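You operate a simulated robot arm through the tools that you are given. There is no shell and no other tool.

You are at the controls of a simulated robot arm. One attempt, no reset.

## Task
Run about 500 ml hot into the jug, tip it into the soapy bowl, soak the green cloth clean.
Fine: set the tap to hot first, shut it after; jug back under the spout; the cloth stays in the bowl; leave the purple cloth. Set down upright: clear jug.

It is judged by the outcome, as a careful person would: the job done as asked, and still so three seconds after it is handed in. It fails if anything else is knocked over, pushed out of place, dropped, spilled or broken. Flat cloth is picked up by pressing the open fingertips on it (5 to 10 N) and closing them slowly along it; thin cloth reads only 2 to 8 mm in the jaws.

## Robot
A 6-joint arm with a two-finger parallel gripper, fixed in place. Base frame: the origin is at the foot of the arm, x ahead of it, y to its left, z up; the work surface is at about z = 0.92. Lengths are in m, angles in degrees, forces in N, time in s.
With the tool pointing down near the work surface it reaches from about 0.36 to 0.82 m from the base axis. Its first joint turns from -166.0 to 166.0 degrees. Payload 3.91 kg.
The TCP is the grasp point between the finger pads, 0.03 m short of the fingertips. In the tool frame z runs along the fingers and y along their closing line. The gripper opens to 0.11 m. The fingers are 0.02 m wide and 0.01 m thick; the gripper's body (0.048 by 0.112 m) begins 0.055 m behind the TCP.
Orientation is that of the tool frame in the base frame, as a unit quaternion [x, y, z, w]. With the fingers straight down and closing along the base's y, the tool's x points along the base's -x, its y along +y and its z along -z.

## Interface
- The arm moves only by the tool drive_tool. Its argument "plan" is a list of rows, each an object (a shift or turn left out is 0, a gripper value left out holds the last) with "xyz": the shift along the base's x, y, z in units of 30 mm (1.0 is 30 mm), a list of three; "dr": the turn, a rotation vector about the base's x, y, z in units of 6 degrees (1.0 is 6 degrees), a list of three; "jaw": the closure in counts, from 0 (fully open) to 255 (shut). In form: [{"xyz": [tx, ty, tz], "dr": [wx, wy, wz], "jaw": jaw}, ...]. A call has 1 to 20 rows; each row shifts and turns the commanded pose from where the row before left it. A call with a number of a shift or a turn outside -1 to 1 is refused whole. A row lasts 0.2 s, in which the tool goes at most 0.05 m and 8.6 degrees; a call with a longer step from one row to the next is refused whole, and so is a gripper value outside its range. A pose out of reach is approached as far as the arm can. The call stops where the force on the tool passes 40 N (or 10 N more than at its start, if that is more) or the arm is blocked; 0.2 s more then pass. The fingers move at their own pace (about 0.045 m/s each) and stop on an object; they squeeze with about 39 N. The grip force told is the motor's: it shows also when the fingers shut on nothing. Time passes only in rows, and 0.2 s behind the last, so rows that do not move let the fingers close. The reply holds the time, the measured pose of the TCP, the force on the tool along the base axes, the opening and the grip force, in the units named above and with some noise, with the torque about the TCP (base axes, N m) and any sound that the robot's microphone picked up, and new pictures: "show" is both (left out), scene, wrist or none.
- Cameras (640 x 400 px; columns grow to the right, rows downward): "scene" is fixed at [0.4018, -0.6519, 1.7694]; the picture's right is [1.00, -0.06, 0.00], its down [-0.06, -0.86, -0.50] and it looks along [0.03, 0.50, -0.87] (base axes); focal length 263 px, centre (320, 200). "wrist" rides on the gripper at [0.077, 0.007, -0.114] in the tool frame; the picture's right is [-0.09, 1.00, 0.00], its down [-0.80, -0.07, -0.59] and it looks along [-0.59, -0.05, 0.80] (tool axes); focal length 270 px, centre (320, 200). There is no depth. A picture from a camera that has moved, and an enlarged one, comes with that camera's place and axes in the base frame and with its lens.
- lift_body(by): slides the trunk up (or, below 0, down) by that many m; the arm rides with it, the base frame stays. It gives what a move gives, with no picture.
- close_up(camera, box): a new picture of the part [left, top, right, bottom] of that camera's present view, enlarged. The clock stands still meanwhile.
- close_job(): hands the job in; it is judged then, once.

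Nothing tells you positions but the pictures and the camera data. Unless the task says otherwise, let go and move clear before handing in.

The tools are called after "Emit:" as name(argument=value, ...) on one line, values as JSON. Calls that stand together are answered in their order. drive_tool: Moves the arm, as the interface text tells. Its arguments: {"type":"object","properties":{"plan":{"type":"array","items":{"type":"object","properties":{"xyz":{"type":"array","items":{"type":"number"}},"dr":{"type":"array","items":{"type":"number"}},"jaw":{"type":"number"}}}},"show":{"type":"string","enum":["both","scene","wrist","none"]}},"required":["plan"]} The other tools are called the same way: lift_body (by) slides the trunk up or down; close_up (camera, box) takes an enlarged picture of a part of a camera's view; close_job () hands the job in.

At the start:

```text
t: 0.0
eef_pos: [0.3807, -0.1961, 1.3946]
tcp_rot: [0.0, 1.0, 0.0, 0.0]
contact_force: [0.3, -0.4, 0.6]
wrist_torque: [0.01, -0.03, -0.03]
opening: 0.1101
finger_force: 0.0
trunk travel left (down, up): [-0.575, 0.035]
```

scene: 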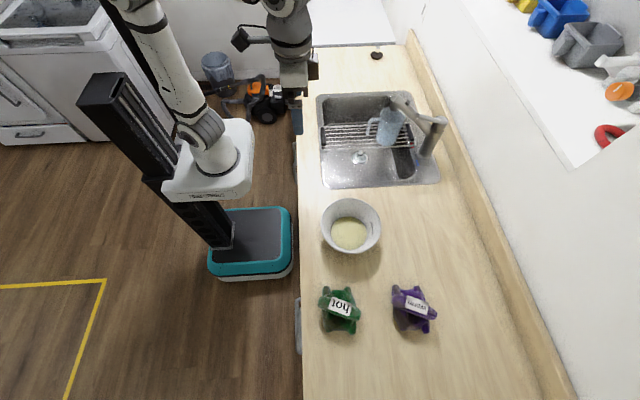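
wrist: 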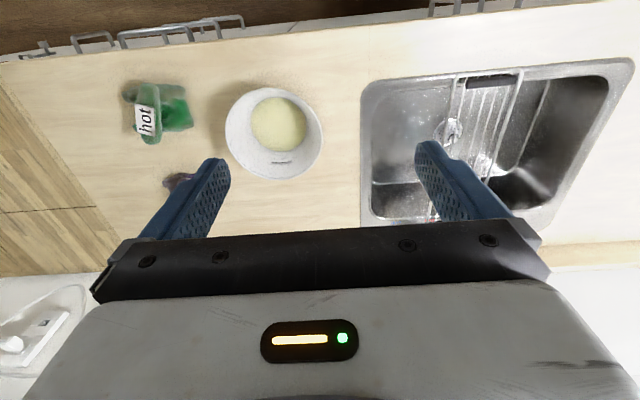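

I see a counter with a sink (jug under a tap at upper right), a bowl in the middle, and green and purple cloths nearer the camera. I'll start by looking closer at the tap, jug, bowl and cloths before moving.

Emit:
close_up(camera="scene", box=[310, 70, 470, 190])

Emit:
close_up(camera="scene", box=[360, 80, 460, 160])

Emit:
close_up(camera="scene", box=[300, 190, 460, 350])

Emit:
close_up(camera="wrist", box=[100, 50, 400, 240])

```text
3.33 times, centred on (390, 130) of scene
camera zoom: at [0.4018, -0.6519, 1.7694], right [1.0, -0.06, 0.0], down [-0.06, -0.86, -0.5], along [0.03, 0.5, -0.87], focal length 877 px, centre (87, 433)
```

zoom: 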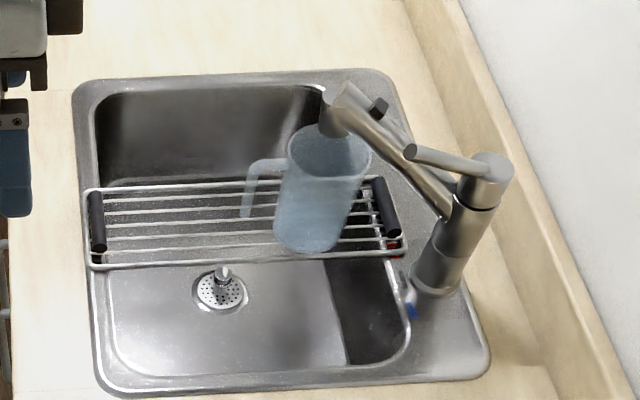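

```text
5.00 times, centred on (410, 120) of scene
camera zoom: at [0.4018, -0.6519, 1.7694], right [1.0, -0.06, 0.0], down [-0.06, -0.86, -0.5], along [0.03, 0.5, -0.87], focal length 1315 px, centre (-130, 600)
```

zoom: 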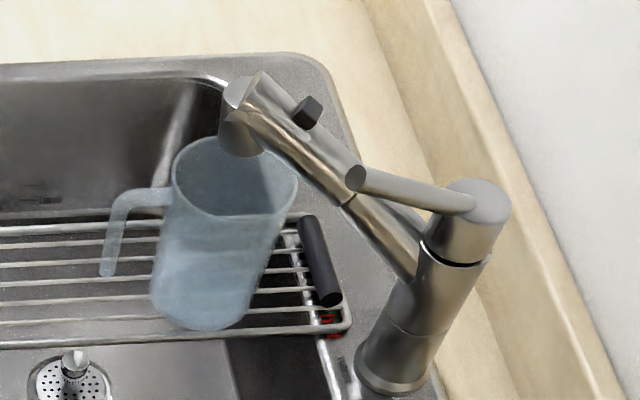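

```text
2.50 times, centred on (380, 270) of scene
camera zoom: at [0.4018, -0.6519, 1.7694], right [1.0, -0.06, 0.0], down [-0.06, -0.86, -0.5], along [0.03, 0.5, -0.87], focal length 658 px, centre (170, 25)
```

zoom: 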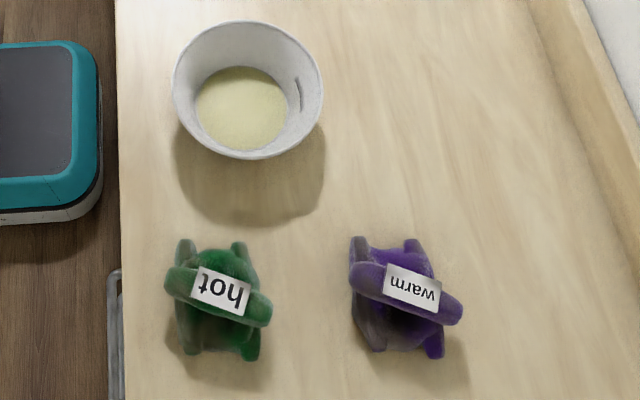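

```text
2.11 times, centred on (250, 145) of wrist
camera zoom: at [0.3042, -0.1898, 1.5088], right [0.09, 1.0, 0.0], down [0.8, -0.07, 0.59], along [0.59, -0.05, -0.8], focal length 569 px, centre (467, 316)
```

zoom: 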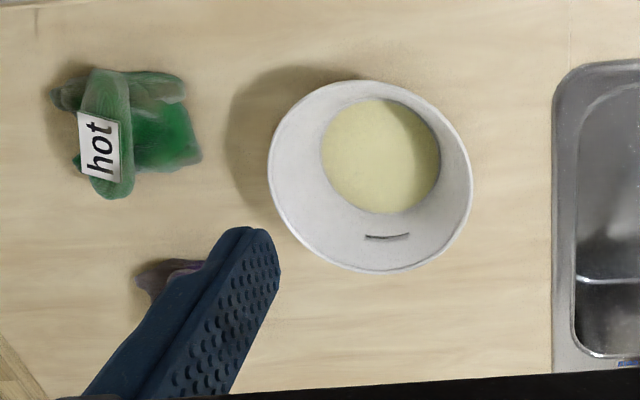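

The bowl is around (0.52, -0.31) and has a mark line inside. The green cloth is near (0.465, -0.55) and the purple one near (0.68, -0.56). The jug stands on the sink rack near (0.73, 0.10) with its handle toward the robot, and the tap column is near (0.885, 0.03). Next I'll bring the wrist camera to the tap to study the lever and the jug's markings.

Emit:
drive_tool(plan=[{"xyz": [0.3, 0.95, 0]}, {"xyz": [0.3, 0.95, 0]}, {"xyz": [0.3, 0.95, 0]}, {"xyz": [0.3, 0.95, 0]}, {"xyz": [0.3, 0.95, 0]}, {"xyz": [0.3, 0.95, 0]}, {"xyz": [0.3, 0.95, 0]}, {"xyz": [0.3, 0.95, 0]}, {"xyz": [0.3, 0.95, 0]}], show="both")

```text
t: 2.0
eef_pos: [0.463, 0.0621, 1.396]
tcp_rot: [0.0, 1.0, 0.0, -0.001]
contact_force: [-0.3, -0.6, 0.4]
wrist_torque: [0.0, 0.02, -0.02]
opening: 0.1099
finger_force: 0.0
trunk travel left (down, up): [-0.575, 0.035]
camera wrist: at [0.3861, 0.0683, 1.5101], right [0.09, 1.0, 0.0], down [0.8, -0.07, 0.59], along [0.59, -0.05, -0.8], focal length 270 px, centre (320, 200)
```

scene: 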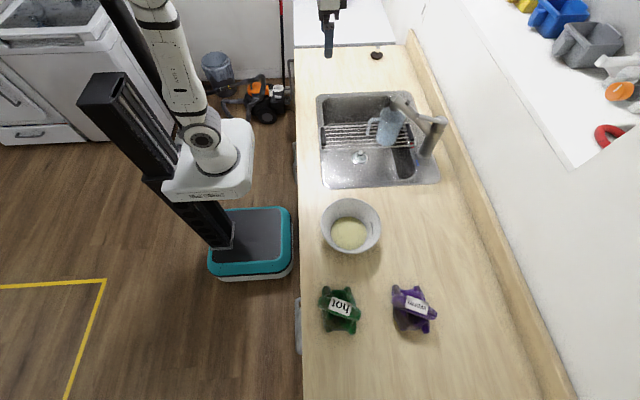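
wrist: 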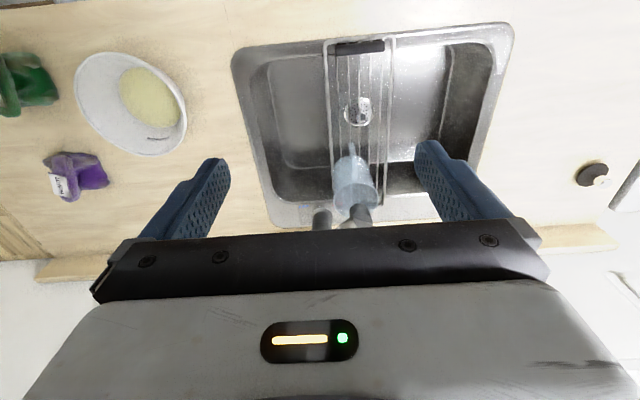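

The tap is just hidden by the gripper's edge in the wrist view. I'll pitch the tool forward about 24° and come a little closer to see the lever and jug clearly.

Emit:
drive_tool(plan=[{"xyz": [0, 0, -0.3], "dr": [0, -1, 0]}, {"xyz": [0, 0, -0.3], "dr": [0, -1, 0]}, {"xyz": [0, 0, -0.3], "dr": [0, -1, 0]}, {"xyz": [0, 0, -0.3], "dr": [0, -1, 0]}], show="wrist")

Emit:
close_up(camera="wrist", box=[220, 90, 460, 240])

```text
t: 3.0
eef_pos: [0.4629, 0.0577, 1.3594]
tcp_rot: [0.0, 0.978, 0.0, 0.209]
contact_force: [0.1, 0.5, -0.4]
wrist_torque: [-0.03, -0.03, 0.02]
opening: 0.1104
finger_force: 0.0
trunk travel left (down, up): [-0.575, 0.035]
camera wrist: at [0.345, 0.0648, 1.432], right [0.08, 1.0, 0.04], down [0.49, -0.07, 0.87], along [0.87, -0.05, -0.49], focal length 270 px, centre (320, 200)
```

wrist: 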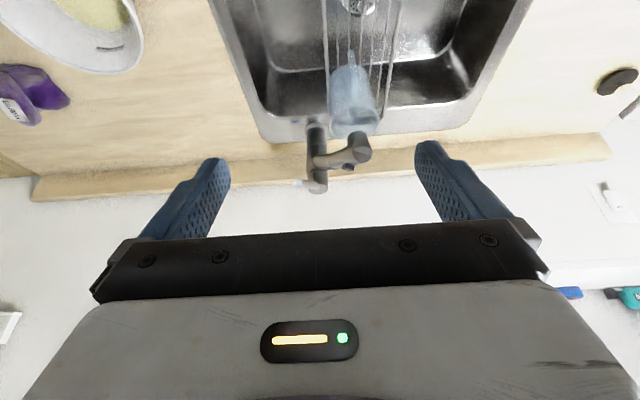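

```text
2.67 times, centred on (340, 165) of wrist
camera zoom: at [0.345, 0.0648, 1.432], right [0.08, 1.0, 0.04], down [0.49, -0.07, 0.87], along [0.87, -0.05, -0.49], focal length 721 px, centre (267, 293)
```

zoom: 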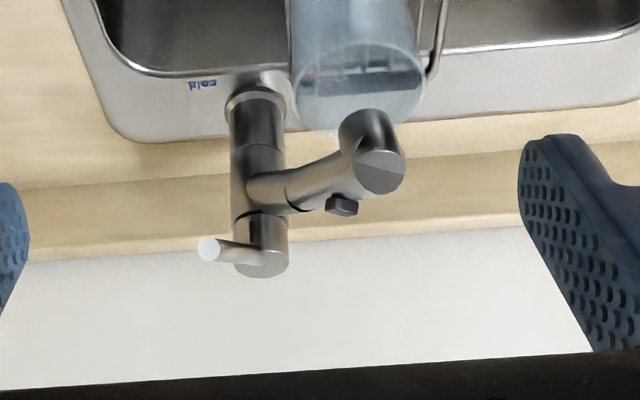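

The lever rises toward the robot and points slightly to the cold side, with its tip near (0.76, 0.00, 1.16). "Cold" is on the -y side, so hot is +y. The jug centre is near (0.735, 0.115). I'll lower and level the camera to check the jug for graduation marks.

Emit:
drive_tool(plan=[{"xyz": [0, 0.25, -1], "dr": [0, -0.8, 0]}, {"xyz": [0, 0.25, -1], "dr": [0, -0.8, 0]}, {"xyz": [0, 0.25, -1], "dr": [0, -0.8, 0]}, {"xyz": [0, 0.25, -1], "dr": [0, -0.8, 0]}, {"xyz": [0, 0.25, -1], "dr": [0, -0.8, 0]}], show="wrist")

Emit:
close_up(camera="wrist", box=[270, 50, 410, 150])

Emit:
close_up(camera="scene", box=[360, 90, 420, 150])

```text
t: 4.2
eef_pos: [0.4643, 0.0988, 1.2092]
tcp_rot: [-0.002, 0.914, 0.002, 0.405]
contact_force: [0.0, -0.2, 0.3]
wrist_torque: [-0.02, 0.0, 0.0]
opening: 0.1101
finger_force: 0.1
trunk travel left (down, up): [-0.575, 0.035]
camera wrist: at [0.3263, 0.1054, 1.2289], right [0.06, 1.0, 0.07], down [0.1, -0.07, 0.99], along [0.99, -0.05, -0.1], focal length 270 px, centre (320, 200)
```

wrist: 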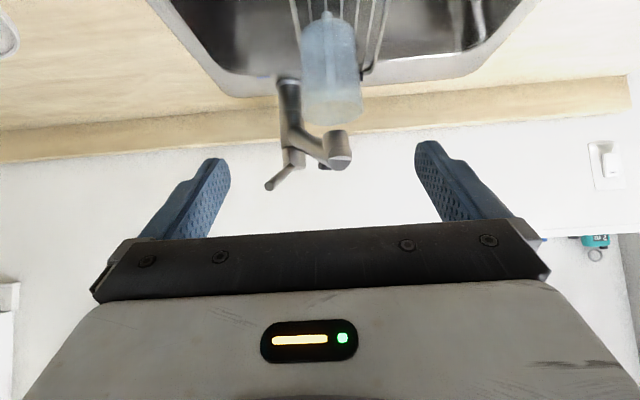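

```text
4.00 times, centred on (340, 100) of wrist
camera zoom: at [0.3263, 0.1054, 1.2289], right [0.06, 1.0, 0.07], down [0.1, -0.07, 0.99], along [0.99, -0.05, -0.1], focal length 1081 px, centre (240, 600)
```

zoom: 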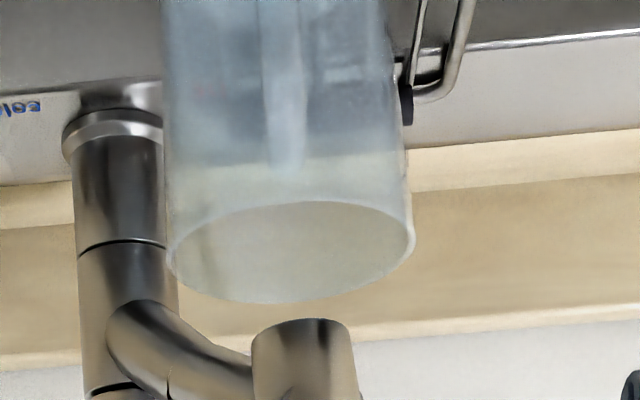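

```text
6.67 times, centred on (390, 120) of scene
camera zoom: at [0.4018, -0.6519, 1.7694], right [1.0, -0.06, 0.0], down [-0.06, -0.86, -0.5], along [0.03, 0.5, -0.87], focal length 1753 px, centre (-147, 733)
```

zoom: 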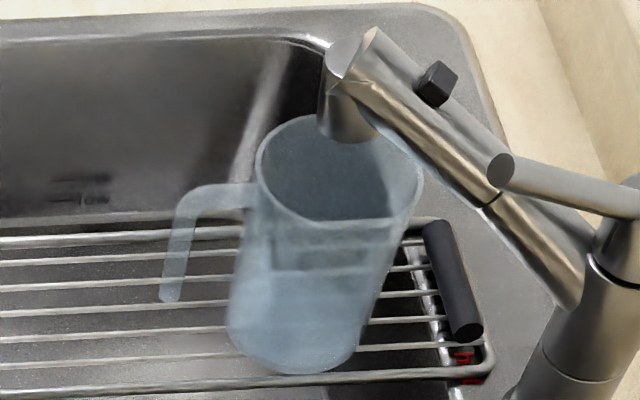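

I can make out faint marks on the jug wall. I'll zoom in further to see whether one of them is a 500 ml line.

Emit:
close_up(camera="scene", box=[376, 112, 404, 146])

Emit:
close_up(camera="wrist", box=[300, 10, 370, 130])

Emit:
close_up(camera="wrist", box=[305, 60, 365, 110])

Emit:
close_up(camera="scene", box=[320, 295, 365, 335])

Emit:
close_up(camera="scene", box=[315, 195, 390, 260])

```text
11.76 times, centred on (390, 129) of scene
camera zoom: at [0.4018, -0.6519, 1.7694], right [1.0, -0.06, 0.0], down [-0.06, -0.86, -0.5], along [0.03, 0.5, -0.87], focal length 3094 px, centre (-504, 1035)
```

zoom: 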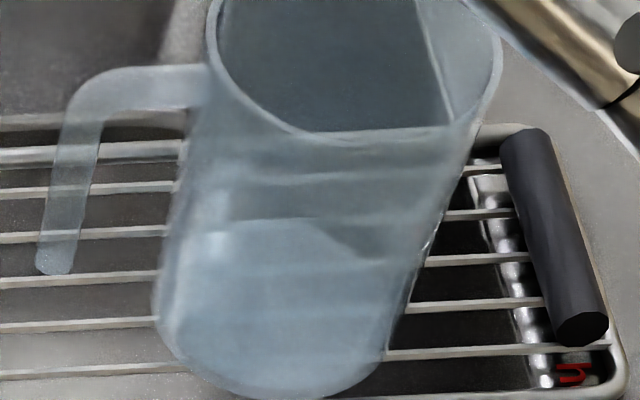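

```text
3.33 times, centred on (335, 70) of wrist
camera zoom: at [0.3263, 0.1054, 1.2289], right [0.06, 1.0, 0.07], down [0.1, -0.07, 0.99], along [0.99, -0.05, -0.1], focal length 901 px, centre (270, 633)
```

zoom: 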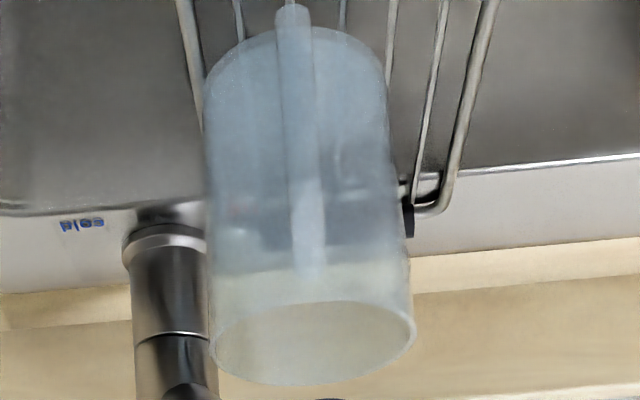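

```text
8.00 times, centred on (335, 85) of wrist
camera zoom: at [0.3263, 0.1054, 1.2289], right [0.06, 1.0, 0.07], down [0.1, -0.07, 0.99], along [0.99, -0.05, -0.1], focal length 2162 px, centre (200, 1120)
```

zoom: 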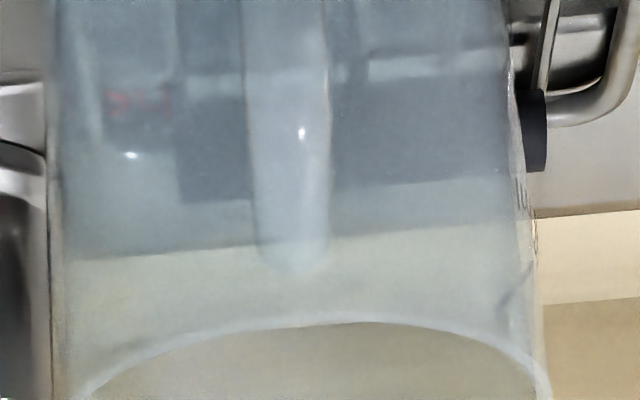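

```text
10.00 times, centred on (342, 315) of scene
camera zoom: at [0.4018, -0.6519, 1.7694], right [1.0, -0.06, 0.0], down [-0.06, -0.86, -0.5], along [0.03, 0.5, -0.87], focal length 2630 px, centre (95, -950)
```

zoom: 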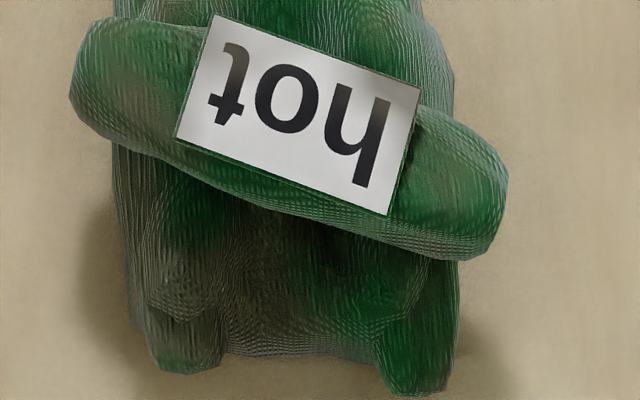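

```text
6.15 times, centred on (352, 228) of scene
camera zoom: at [0.4018, -0.6519, 1.7694], right [1.0, -0.06, 0.0], down [-0.06, -0.86, -0.5], along [0.03, 0.5, -0.87], focal length 1618 px, centre (120, 31)
```

zoom: 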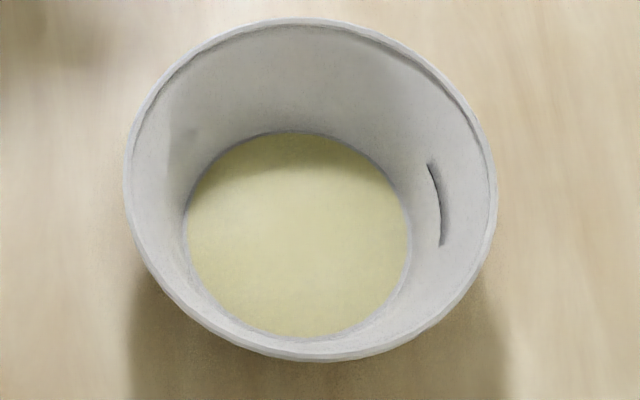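

The marks look like tick lines on the jug's +y side. I'll swing the camera around to that side to read them.

Emit:
drive_tool(plan=[{"xyz": [0, 0.8, 0], "dr": [0, 0, -1]}, {"xyz": [0, 0.8, 0], "dr": [0, 0, -1]}, {"xyz": [0, 0.8, 0], "dr": [0, 0, -1]}, {"xyz": [0, 0.8, 0], "dr": [0, 0, -1]}, {"xyz": [0.5, 0.8, 0], "dr": [0, 0, -1]}, {"xyz": [0.5, 0.8, -0.3], "dr": [0, 0, -1]}, {"xyz": [0.7, 0.8, -0.3], "dr": [0, 0, -1]}, {"xyz": [0.7, 0.8, -0.3], "dr": [0, 0, -1]}, {"xyz": [0.7, 0.3, -0.3], "dr": [0, 0, -1]}, {"xyz": [0.7, 0, -0.3], "dr": [0, 0, -1]}], show="wrist")

Emit:
close_up(camera="wrist", box=[240, 10, 400, 150])

```text
t: 6.4
eef_pos: [0.5787, 0.2963, 1.1637]
tcp_rot: [0.458, 0.791, -0.204, 0.351]
contact_force: [0.8, -0.5, 0.1]
wrist_torque: [0.01, -0.01, -0.01]
opening: 0.11
finger_force: 0.1
trunk travel left (down, up): [-0.575, 0.035]
camera wrist: at [0.5156, 0.419, 1.1824], right [0.89, 0.45, 0.06], down [-0.01, -0.12, 0.99], along [0.45, -0.89, -0.1], focal length 270 px, centre (320, 200)
```

wrist: 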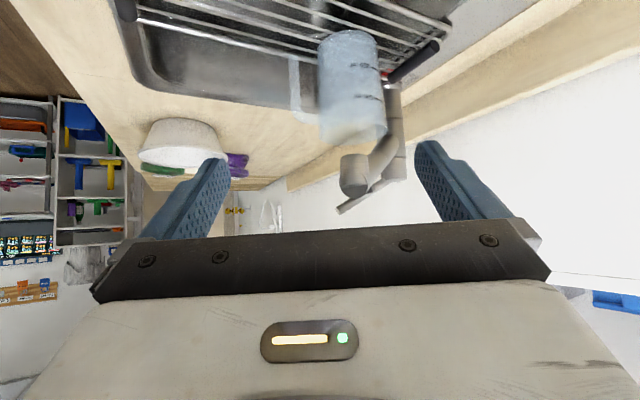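

```text
2.86 times, centred on (320, 80) of wrist
camera zoom: at [0.5156, 0.419, 1.1824], right [0.89, 0.45, 0.06], down [-0.01, -0.12, 0.99], along [0.45, -0.89, -0.1], focal length 772 px, centre (320, 543)
```

zoom: 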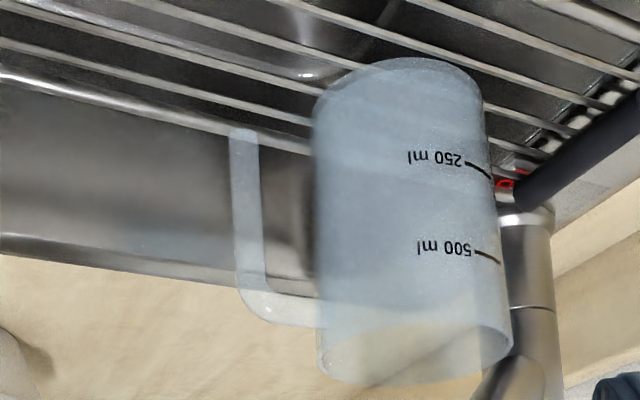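

The +y side of the jug carries 250 ml and 500 ml lines, with the 500 line at about z=1.02. Next I'll square the tool up again, pointing down, and bring it above the lever.

Emit:
drive_tool(plan=[{"xyz": [-0.3, 0, 1], "dr": [0, 0, 1]}, {"xyz": [-0.3, 0, 1], "dr": [0, 0, 1]}, {"xyz": [0, 0, 1], "dr": [0, 0, 1]}, {"xyz": [0, 0, 1], "dr": [0, 0, 1]}, {"xyz": [0, -0.7, 0.5], "dr": [0, 0, 1]}, {"xyz": [0, -0.7, 0], "dr": [0, 0, 1]}, {"xyz": [0, -0.7, 0], "dr": [0, 0, 1]}, {"xyz": [0, -0.7, 0], "dr": [0, 0, 1]}, {"xyz": [0, -0.7, 0], "dr": [0, 0, 1]}, {"xyz": [0, -0.7, 0], "dr": [0, 0, 1]}, {"xyz": [0.7, -0.7, 0], "dr": [0, 1, 0]}, {"xyz": [0.7, -0.7, 0], "dr": [0, 1, 0]}, {"xyz": [0.7, -0.7, 0], "dr": [0, 1, 0]}, {"xyz": [0.7, -0.7, 0], "dr": [0, 1, 0]}, {"xyz": [0.7, -0.7, 0], "dr": [0, 1, 0]}, {"xyz": [0.7, -0.7, 0], "dr": [0, 1, 0]}, {"xyz": [0.7, -0.7, 0], "dr": [0, 1, 0]}, {"xyz": [0.7, -0.7, 0], "dr": [0, 1, 0], "jaw": 130}], show="both")

```text
t: 10.2
eef_pos: [0.7299, 0.0061, 1.2965]
tcp_rot: [0.0, 1.0, 0.0, -0.002]
contact_force: [-0.4, -0.3, -0.7]
wrist_torque: [-0.04, 0.02, 0.01]
opening: 0.0753
finger_force: 0.0
trunk travel left (down, up): [-0.575, 0.035]
camera wrist: at [0.6534, 0.0115, 1.4105], right [0.09, 1.0, 0.0], down [0.8, -0.07, 0.59], along [0.59, -0.05, -0.81], focal length 270 px, centre (320, 200)
```

scene: 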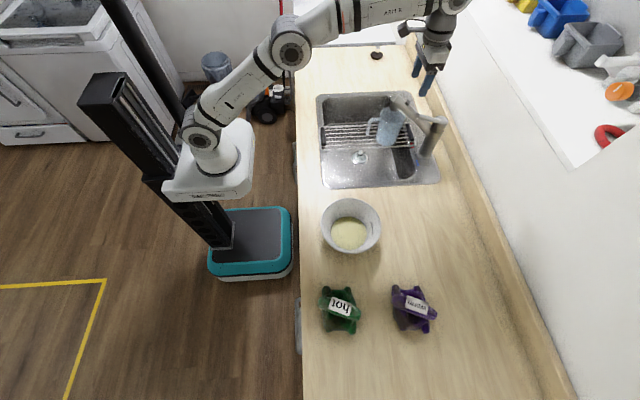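
wrist: 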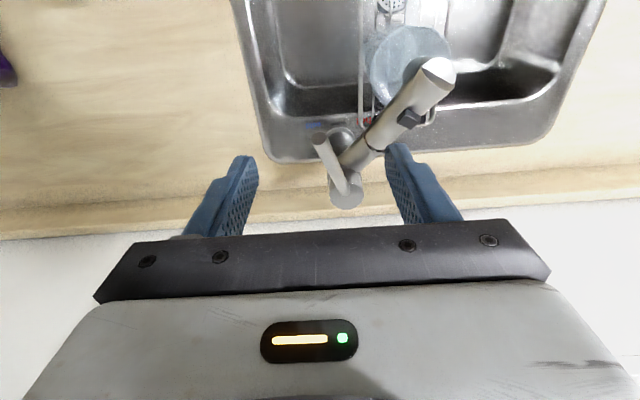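

The lever tip reads near (0.764, 0.002, 1.155) from this view as well. I'll straddle it about 2.5 cm in from the tip, yawed to match the lever, and look before closing.

Emit:
drive_tool(plan=[{"xyz": [0.9, 0.03, 0], "dr": [0, 0, 0.8], "jaw": 130}, {"xyz": [0.95, 0.03, 0], "dr": [0, 0, 0.8]}, {"xyz": [0, 0, -0.9], "dr": [0, 0, 0.7]}, {"xyz": [0, 0, -0.9]}, {"xyz": [0, 0, -0.9]}, {"xyz": [0, 0, -0.9]}], show="both")

Emit:
close_up(camera="scene", box=[370, 60, 470, 140])

```text
t: 11.6
eef_pos: [0.7519, 0.0039, 1.1757]
tcp_rot: [-0.121, 0.993, 0.0, -0.001]
contact_force: [0.2, -0.3, 0.7]
wrist_torque: [0.03, 0.0, 0.04]
opening: 0.0538
finger_force: 0.1
out of reach, approached as far as the arm can: row 1, 2
trunk travel left (down, up): [-0.575, 0.035]
camera wrist: at [0.6745, -0.0067, 1.2899], right [-0.15, 0.99, 0.0], down [0.79, 0.12, 0.59], along [0.59, 0.09, -0.8], focal length 270 px, centre (320, 200)
```

scene: 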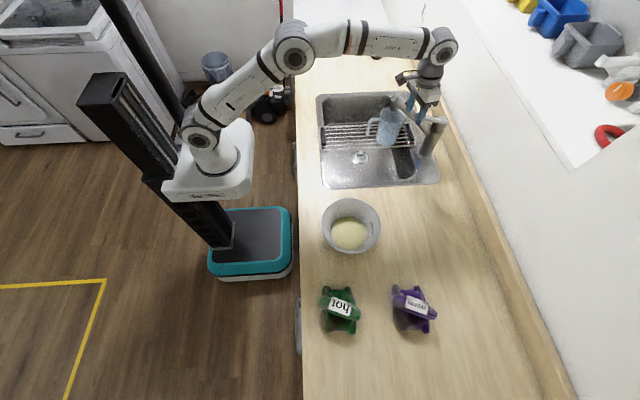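
wrist: 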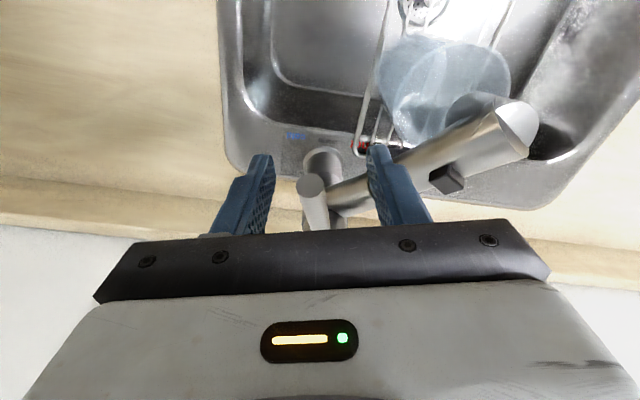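

```text
5.00 times, centred on (420, 100) of scene
camera zoom: at [0.4018, -0.6519, 1.7694], right [1.0, -0.06, 0.0], down [-0.06, -0.86, -0.5], along [0.03, 0.5, -0.87], focal length 1315 px, centre (-180, 700)
```

zoom: 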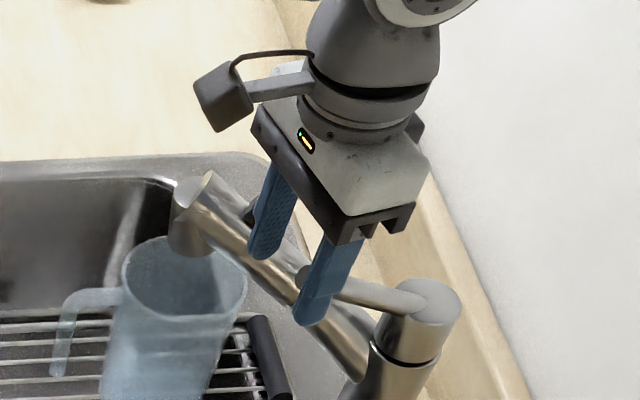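

The lever lies between the open fingers, but I'm about 3 cm short of where I want to grip. I'll move forward and slightly down, checking the reach as I go.

Emit:
drive_tool(plan=[{"xyz": [0.5, 0.05, -0.25]}, {"xyz": [0.5, 0.05, -0.25]}], show="wrist")

Emit:
close_up(camera="scene", box=[370, 60, 470, 140])

```text
t: 12.2
eef_pos: [0.7822, 0.0093, 1.1613]
tcp_rot: [-0.121, 0.993, 0.0, 0.0]
contact_force: [-0.1, 0.1, -0.1]
wrist_torque: [0.0, 0.06, -0.03]
opening: 0.0537
finger_force: 0.0
trunk travel left (down, up): [-0.575, 0.035]
camera wrist: at [0.7041, -0.0027, 1.2747], right [-0.15, 0.99, 0.0], down [0.79, 0.12, 0.59], along [0.59, 0.09, -0.8], focal length 270 px, centre (320, 200)
```

wrist: 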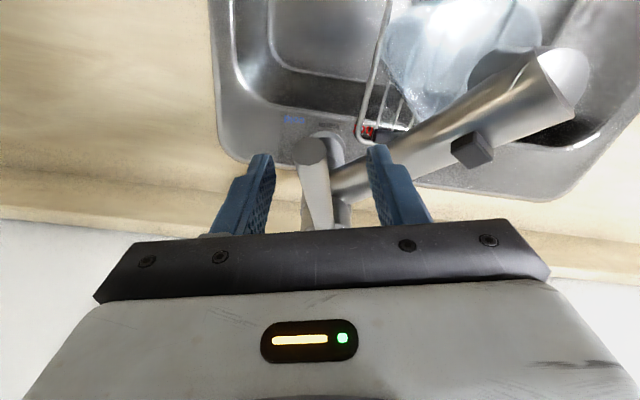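

```text
5.00 times, centred on (420, 100) of scene
camera zoom: at [0.4018, -0.6519, 1.7694], right [1.0, -0.06, 0.0], down [-0.06, -0.86, -0.5], along [0.03, 0.5, -0.87], focal length 1315 px, centre (-180, 700)
```

zoom: 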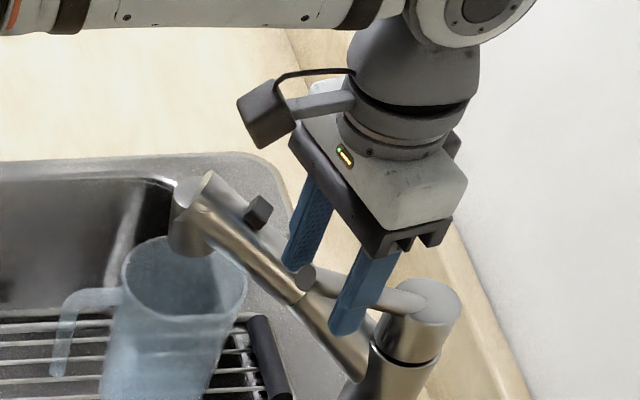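

The lever is centred between the fingers. I'll close on it now and check the grip before turning.

Emit:
drive_tool(plan=[{"jaw": 255}, {"jaw": 255}, {"jaw": 255}, {"jaw": 255}], show="wrist")

```text
t: 13.2
eef_pos: [0.7806, 0.0096, 1.161]
tcp_rot: [-0.12, 0.993, 0.0, 0.0]
contact_force: [1.2, -3.5, -0.6]
wrist_torque: [-0.37, -0.01, -0.37]
opening: 0.0166
finger_force: 45.0
trunk travel left (down, up): [-0.575, 0.035]
camera wrist: at [0.7039, -0.0036, 1.2746], right [-0.15, 0.99, 0.0], down [0.8, 0.12, 0.59], along [0.59, 0.09, -0.8], focal length 270 px, centre (320, 200)
```

wrist: 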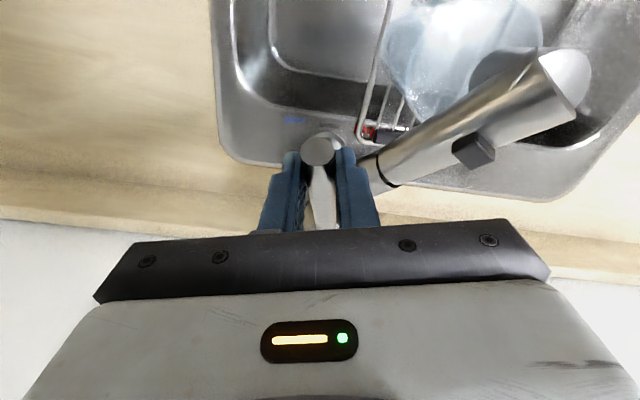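

The lever is firmly held at 16.6 mm. I'll turn it toward the hot side (+y) in small arc steps while watching the force.

Emit:
drive_tool(plan=[{"xyz": [-0.043, 0.35, 0], "dr": [0, 0, -1]}, {"xyz": [-0.023, 0.35, 0], "dr": [0, 0, -1]}, {"xyz": [0.013, 0.347, 0], "dr": [0, 0, -1]}], show="wrist")

```text
t: 14.0
eef_pos: [0.7796, 0.0395, 1.1626]
tcp_rot: [0.039, 0.999, 0.0, -0.003]
contact_force: [-10.5, -8.8, -9.6]
wrist_torque: [-0.38, 1.4, -0.82]
opening: 0.0165
finger_force: 44.6
trunk travel left (down, up): [-0.575, 0.035]
camera wrist: at [0.7033, 0.0516, 1.2761], right [0.16, 0.99, 0.0], down [0.8, -0.13, 0.59], along [0.58, -0.1, -0.81], focal length 270 px, centre (320, 200)
```

wrist: 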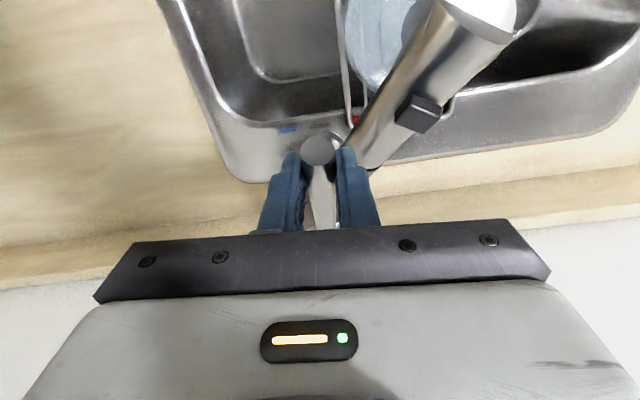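

The lever is turning with modest resistance, and has come through about 18°. I'll keep turning toward hot with a little relief in x and z.

Emit:
drive_tool(plan=[{"xyz": [-0.03, 0.347, -0.04], "dr": [0, 0, -1]}, {"xyz": [0.03, 0.337, -0.02], "dr": [0, 0, -1]}], show="wrist")

```text
t: 14.6
eef_pos: [0.783, 0.059, 1.1607]
tcp_rot: [0.141, 0.99, 0.002, 0.004]
contact_force: [16.0, -10.2, 1.2]
wrist_torque: [-0.86, -1.12, -0.59]
opening: 0.0167
finger_force: 44.7
trunk travel left (down, up): [-0.575, 0.035]
camera wrist: at [0.7096, 0.0862, 1.2746], right [0.36, 0.93, 0.0], down [0.74, -0.29, 0.6], along [0.56, -0.22, -0.8], focal length 270 px, centre (320, 200)
```

wrist: 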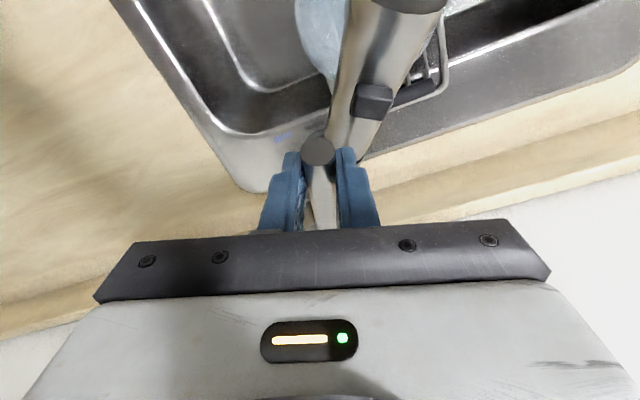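

The lever has now passed centre to about 17° on the hot side. I'll correct the x offset and keep turning.

Emit:
drive_tool(plan=[{"xyz": [0.2, 0.327, 0], "dr": [0, 0, -1]}, {"xyz": [0.157, 0.313, 0], "dr": [0, 0, -1]}], show="wrist")

```text
t: 15.2
eef_pos: [0.7916, 0.0779, 1.1608]
tcp_rot: [0.246, 0.969, 0.0, 0.0]
contact_force: [5.2, -14.5, 6.7]
wrist_torque: [-1.34, -0.8, -0.91]
opening: 0.0169
finger_force: 44.6
trunk travel left (down, up): [-0.575, 0.035]
camera wrist: at [0.7263, 0.1201, 1.2751], right [0.55, 0.83, 0.0], down [0.67, -0.44, 0.59], along [0.5, -0.33, -0.8], focal length 270 px, centre (320, 200)
```

wrist: 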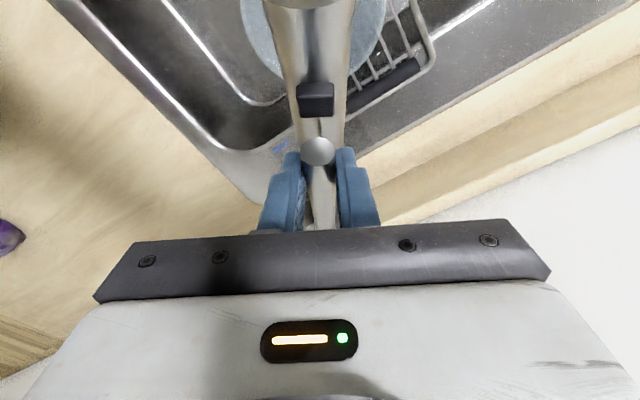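

The lever is about 28° toward hot and sits above the spout. I'll continue to the stop or to where the hot mark lies.

Emit:
drive_tool(plan=[{"xyz": [0.2, 0.293, 0], "dr": [0, 0, -1]}, {"xyz": [0.225, 0.273, 0], "dr": [0, 0, -1]}], show="wrist")

Emit:
close_up(camera="scene", box=[370, 60, 470, 160])

```text
t: 15.8
eef_pos: [0.7984, 0.0946, 1.1584]
tcp_rot: [0.344, 0.939, 0.002, 0.002]
contact_force: [22.9, -16.1, 16.3]
wrist_torque: [0.08, -0.33, 0.45]
opening: 0.0172
finger_force: 45.2
out of reach, approached as far as the arm can: row 2
trunk travel left (down, up): [-0.575, 0.035]
camera wrist: at [0.743, 0.1479, 1.2727], right [0.71, 0.7, 0.01], down [0.56, -0.57, 0.6], along [0.42, -0.42, -0.8], focal length 270 px, centre (320, 200)
```

wrist: 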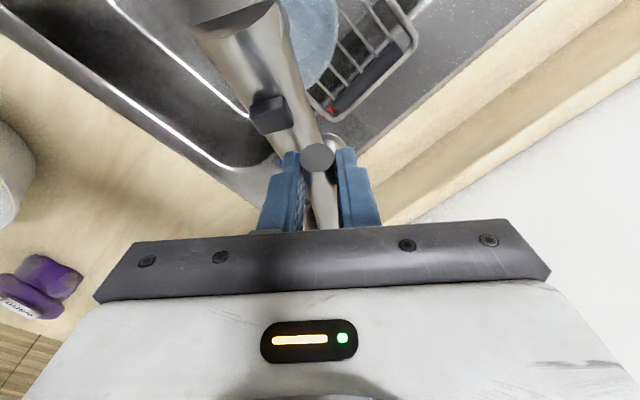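

```text
4.00 times, centred on (420, 110) of scene
camera zoom: at [0.4018, -0.6519, 1.7694], right [1.0, -0.06, 0.0], down [-0.06, -0.86, -0.5], along [0.03, 0.5, -0.87], focal length 1052 px, centre (-80, 560)
```

zoom: 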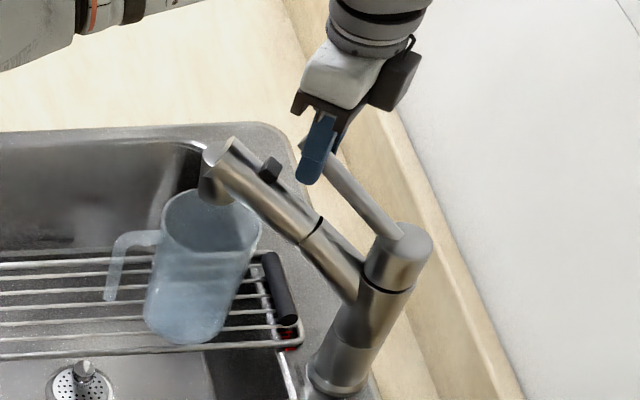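

The lever is at about 40° and straight-down reach has run out near the hot end. I'll tilt the tool forward about the finger-closing axis to gain reach while keeping hold.

Emit:
drive_tool(plan=[{"dr": [-0.53, -0.64, 0]}, {"dr": [-0.53, -0.64, 0]}, {"dr": [-0.53, -0.64, 0]}], show="wrist")

```text
t: 16.6
eef_pos: [0.7959, 0.0975, 1.1568]
tcp_rot: [0.341, 0.931, -0.044, 0.121]
contact_force: [-6.7, 1.9, -4.0]
wrist_torque: [0.86, 1.09, 0.04]
opening: 0.0167
finger_force: 44.8
trunk travel left (down, up): [-0.575, 0.035]
camera wrist: at [0.7194, 0.1689, 1.2463], right [0.71, 0.71, 0.02], down [0.43, -0.46, 0.78], along [0.56, -0.54, -0.63], focal length 270 px, centre (320, 200)
```

wrist: 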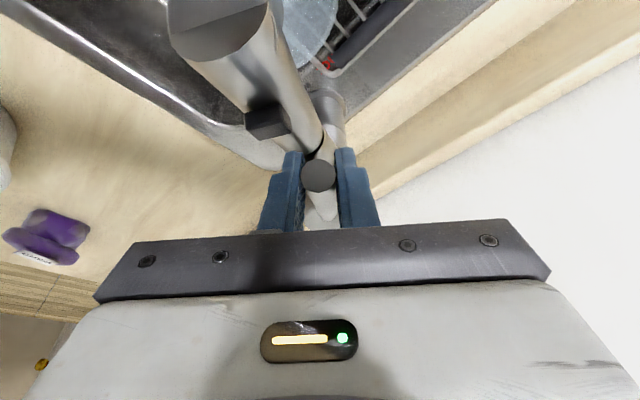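

The force has relaxed and the lever is at roughly 38–40°. I'll turn it another two small steps toward the hot stop.

Emit:
drive_tool(plan=[{"xyz": [0.24, 0.28, 0], "dr": [0, 0, -1]}, {"xyz": [0.27, 0.253, 0], "dr": [0, 0, -1]}], show="wrist")

```text
t: 17.0
eef_pos: [0.7976, 0.0966, 1.1592]
tcp_rot: [0.386, 0.913, -0.056, 0.116]
contact_force: [-21.8, -14.3, 3.6]
wrist_torque: [0.26, -0.26, 1.06]
opening: 0.0188
finger_force: 45.6
trunk travel left (down, up): [-0.575, 0.035]
stopped in row 2: the force on the tool passed its limit at 49 N (the readings are from after the stop); the commanded pose is now the measured one
camera wrist: at [0.7301, 0.1762, 1.2486], right [0.77, 0.63, 0.01], down [0.39, -0.49, 0.78], along [0.5, -0.6, -0.63], focal length 270 px, centre (320, 200)
```

wrist: 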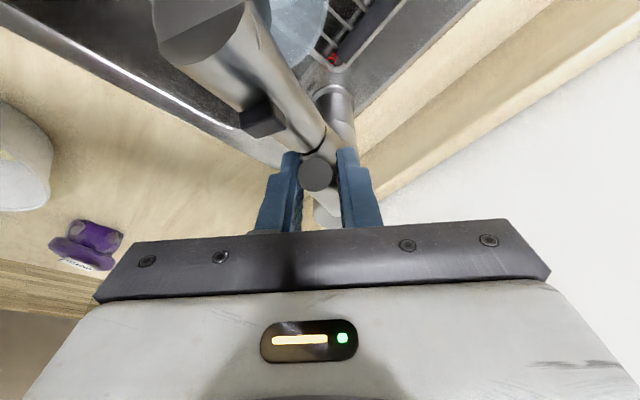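

The force spike shows the lever has reached its hot end stop. I'll ease off the twist, then lift the lever slightly to open the flow, and check the jug.

Emit:
drive_tool(plan=[{"xyz": [-0.03, 0, 0], "dr": [0, 0, 0.7]}, {}], show="none")

Emit:
close_up(camera="scene", box=[370, 60, 470, 160])

```text
t: 17.6
eef_pos: [0.7969, 0.0962, 1.159]
tcp_rot: [0.352, 0.927, -0.05, 0.12]
contact_force: [-25.4, -17.8, 6.0]
wrist_torque: [0.14, -0.15, 0.59]
opening: 0.017
finger_force: 45.2
trunk travel left (down, up): [-0.575, 0.035]
```

```text
4.00 times, centred on (420, 110) of scene
camera zoom: at [0.4018, -0.6519, 1.7694], right [1.0, -0.06, 0.0], down [-0.06, -0.86, -0.5], along [0.03, 0.5, -0.87], focal length 1052 px, centre (-80, 560)
```

zoom: 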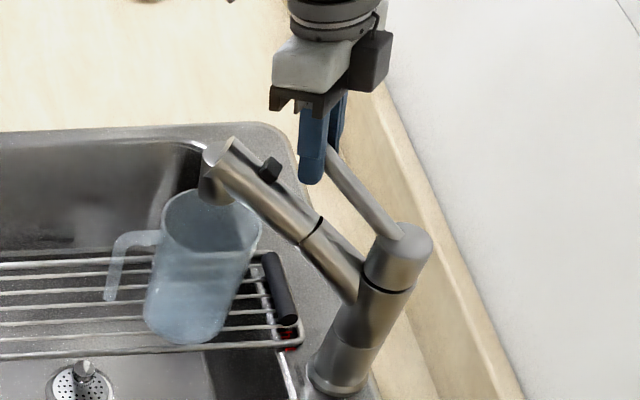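

The lever is still pressing about 30 N against the hot stop. I'll relax that sideways load and then start lifting.

Emit:
drive_tool(plan=[{"xyz": [-0.07, -0.085, 0]}, {"xyz": [0.06, -0.05, 0.2]}, {"xyz": [0.06, -0.05, 0.2]}], show="none")

Emit:
close_up(camera="scene", box=[370, 60, 470, 160])

```text
t: 18.4
eef_pos: [0.8007, 0.094, 1.166]
tcp_rot: [0.351, 0.928, -0.051, 0.117]
contact_force: [-19.6, -14.0, -12.1]
wrist_torque: [1.25, 0.75, 0.87]
opening: 0.017
finger_force: 44.7
trunk travel left (down, up): [-0.575, 0.035]
```

```text
4.00 times, centred on (420, 110) of scene
camera zoom: at [0.4018, -0.6519, 1.7694], right [1.0, -0.06, 0.0], down [-0.06, -0.86, -0.5], along [0.03, 0.5, -0.87], focal length 1052 px, centre (-80, 560)
```

zoom: 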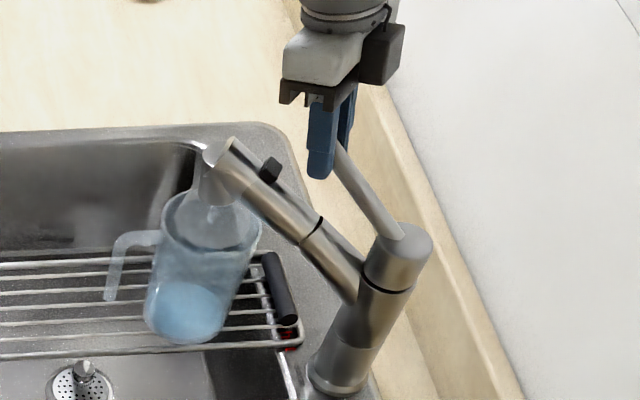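

Water is now running into the jug. I'll watch the level closely in short steps.

Emit:
close_up(camera="scene", box=[370, 95, 420, 150])

Emit:
close_up(camera="wrist", box=[200, 0, 400, 130])

```text
7.27 times, centred on (395, 122) of scene
camera zoom: at [0.4018, -0.6519, 1.7694], right [1.0, -0.06, 0.0], down [-0.06, -0.86, -0.5], along [0.03, 0.5, -0.87], focal length 1913 px, centre (-226, 764)
```

zoom: 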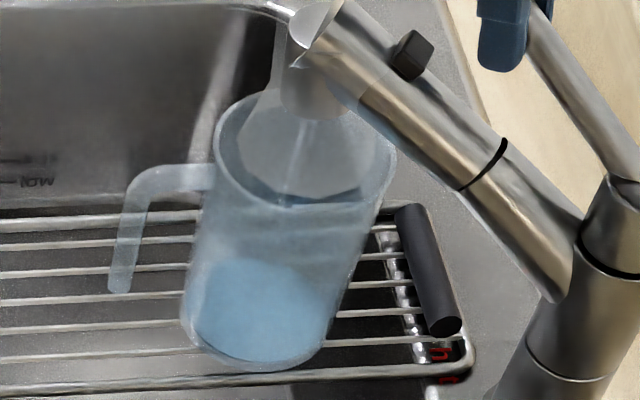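

```text
3.08 times, centred on (300, 65) of wrist
camera zoom: at [0.7287, 0.1669, 1.2575], right [0.73, 0.69, 0.01], down [0.43, -0.46, 0.78], along [0.54, -0.56, -0.63], focal length 832 px, centre (382, 615)
```

zoom: 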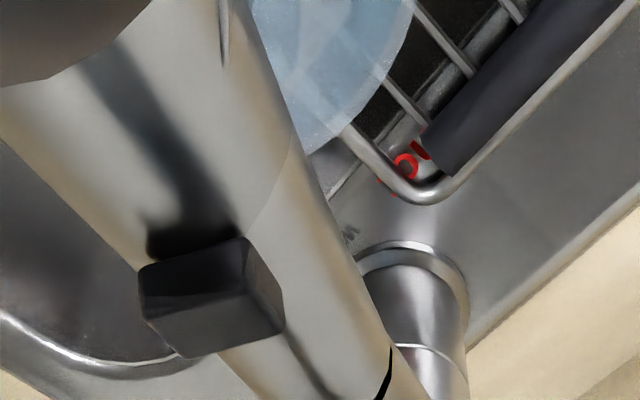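

The outlet gives a cone-shaped stream that lands inside the jug, and the level is just starting to rise. I'll let 0.6 s pass to measure the fill rate.

Emit:
drive_tool(plan=[{}, {}], show="none")

Emit:
close_up(camera="scene", box=[370, 95, 420, 150])

```text
t: 19.0
eef_pos: [0.8019, 0.0925, 1.1663]
tcp_rot: [0.352, 0.927, -0.05, 0.118]
contact_force: [-18.6, -17.8, -12.7]
wrist_torque: [1.13, 0.74, 0.88]
opening: 0.0169
finger_force: 45.2
trunk travel left (down, up): [-0.575, 0.035]
```

```text
7.27 times, centred on (395, 122) of scene
camera zoom: at [0.4018, -0.6519, 1.7694], right [1.0, -0.06, 0.0], down [-0.06, -0.86, -0.5], along [0.03, 0.5, -0.87], focal length 1913 px, centre (-226, 764)
```

zoom: 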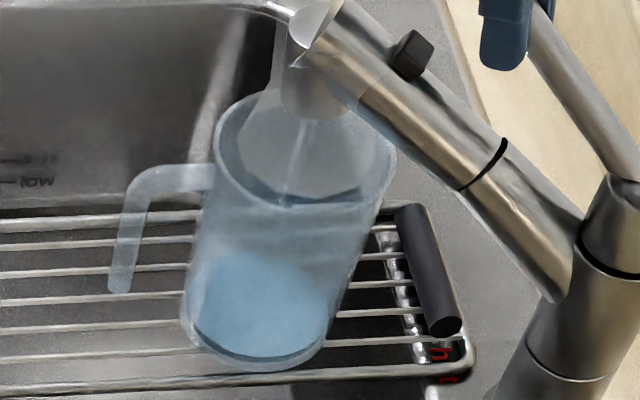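

The level is rising slowly, at roughly 70–80 ml/s by my estimate. I'll continue for about another second and re-measure.

Emit:
drive_tool(plan=[{}, {}, {}, {}, {}, {}], show="none")

Emit:
close_up(camera="scene", box=[370, 95, 420, 150])

```text
t: 20.4
eef_pos: [0.8015, 0.0926, 1.1687]
tcp_rot: [0.353, 0.927, -0.05, 0.117]
contact_force: [-16.1, -19.0, -12.4]
wrist_torque: [1.03, 0.6, 0.86]
opening: 0.0169
finger_force: 45.0
trunk travel left (down, up): [-0.575, 0.035]
```

```text
7.27 times, centred on (395, 122) of scene
camera zoom: at [0.4018, -0.6519, 1.7694], right [1.0, -0.06, 0.0], down [-0.06, -0.86, -0.5], along [0.03, 0.5, -0.87], focal length 1913 px, centre (-226, 764)
```

zoom: 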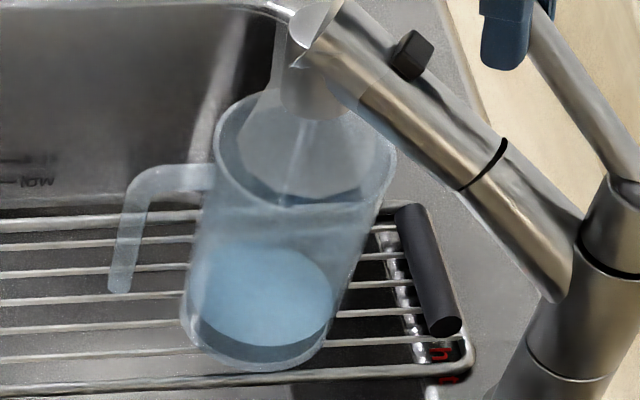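

The surface is about 14 mm above the jug floor, which I make around 90 ml, at about 40 ml/s. The 500 ml line should appear near row 277 at the front edge in this zoom. I'll keep filling in larger steps.

Emit:
drive_tool(plan=[{}, {}, {}, {}, {}, {}, {}, {}, {}, {}, {}, {}, {}, {}, {}, {}, {}, {}], show="none")

Emit:
close_up(camera="scene", box=[370, 95, 420, 150])

```text
t: 24.2
eef_pos: [0.8022, 0.0921, 1.1691]
tcp_rot: [0.352, 0.927, -0.049, 0.118]
contact_force: [-10.4, -20.0, -4.7]
wrist_torque: [0.4, -0.24, 0.86]
opening: 0.0172
finger_force: 44.9
trunk travel left (down, up): [-0.575, 0.035]
```

```text
7.27 times, centred on (395, 122) of scene
camera zoom: at [0.4018, -0.6519, 1.7694], right [1.0, -0.06, 0.0], down [-0.06, -0.86, -0.5], along [0.03, 0.5, -0.87], focal length 1913 px, centre (-226, 764)
```

zoom: 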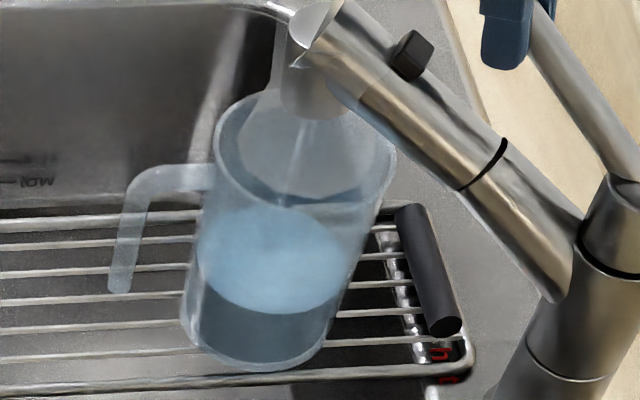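

I estimate about 270 ml now, at roughly 47 ml/s. I'll keep going for about 3.4 s and check again.

Emit:
drive_tool(plan=[{}, {}, {}, {}, {}, {}, {}, {}, {}, {}, {}, {}, {}, {}, {}, {}], show="none")

Emit:
close_up(camera="scene", box=[370, 95, 420, 150])

```text
t: 27.6
eef_pos: [0.8031, 0.0921, 1.1687]
tcp_rot: [0.352, 0.927, -0.049, 0.119]
contact_force: [-7.5, -19.9, -1.3]
wrist_torque: [0.11, -0.65, 0.9]
opening: 0.0171
finger_force: 44.6
trunk travel left (down, up): [-0.575, 0.035]
```

```text
7.27 times, centred on (395, 122) of scene
camera zoom: at [0.4018, -0.6519, 1.7694], right [1.0, -0.06, 0.0], down [-0.06, -0.86, -0.5], along [0.03, 0.5, -0.87], focal length 1913 px, centre (-226, 764)
```

zoom: 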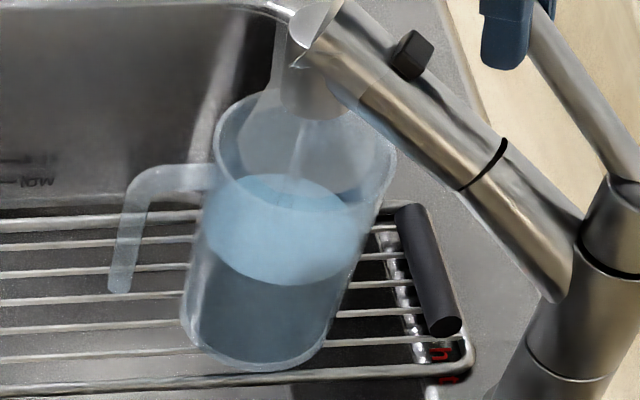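

I estimate around 400–415 ml. I'll wait another 1.6 s, then lower the lever to shut the tap and check the level against the marks.

Emit:
drive_tool(plan=[{}, {}, {}, {}, {}, {}, {}, {"xyz": [-0.06, 0.05, -0.2]}, {"xyz": [-0.06, 0.05, -0.2]}, {"xyz": [0, 0, -0.1]}], show="none")

Emit:
close_up(camera="scene", box=[370, 95, 420, 150])

```text
t: 29.8
eef_pos: [0.7953, 0.0963, 1.1567]
tcp_rot: [0.351, 0.927, -0.049, 0.119]
contact_force: [-10.8, -9.0, 15.2]
wrist_torque: [-0.51, -1.12, 0.67]
opening: 0.0168
finger_force: 45.3
trunk travel left (down, up): [-0.575, 0.035]
```

```text
7.27 times, centred on (395, 122) of scene
camera zoom: at [0.4018, -0.6519, 1.7694], right [1.0, -0.06, 0.0], down [-0.06, -0.86, -0.5], along [0.03, 0.5, -0.87], focal length 1913 px, centre (-226, 764)
```

zoom: 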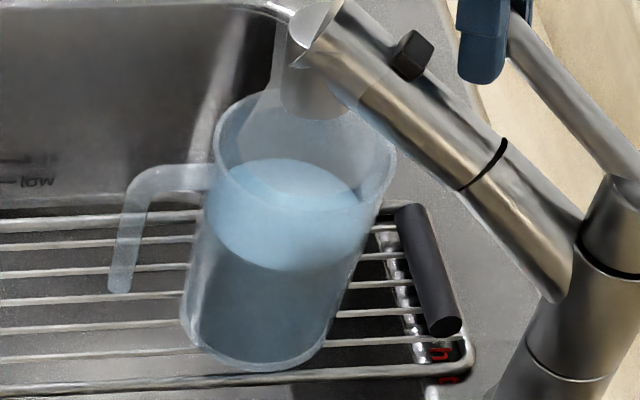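

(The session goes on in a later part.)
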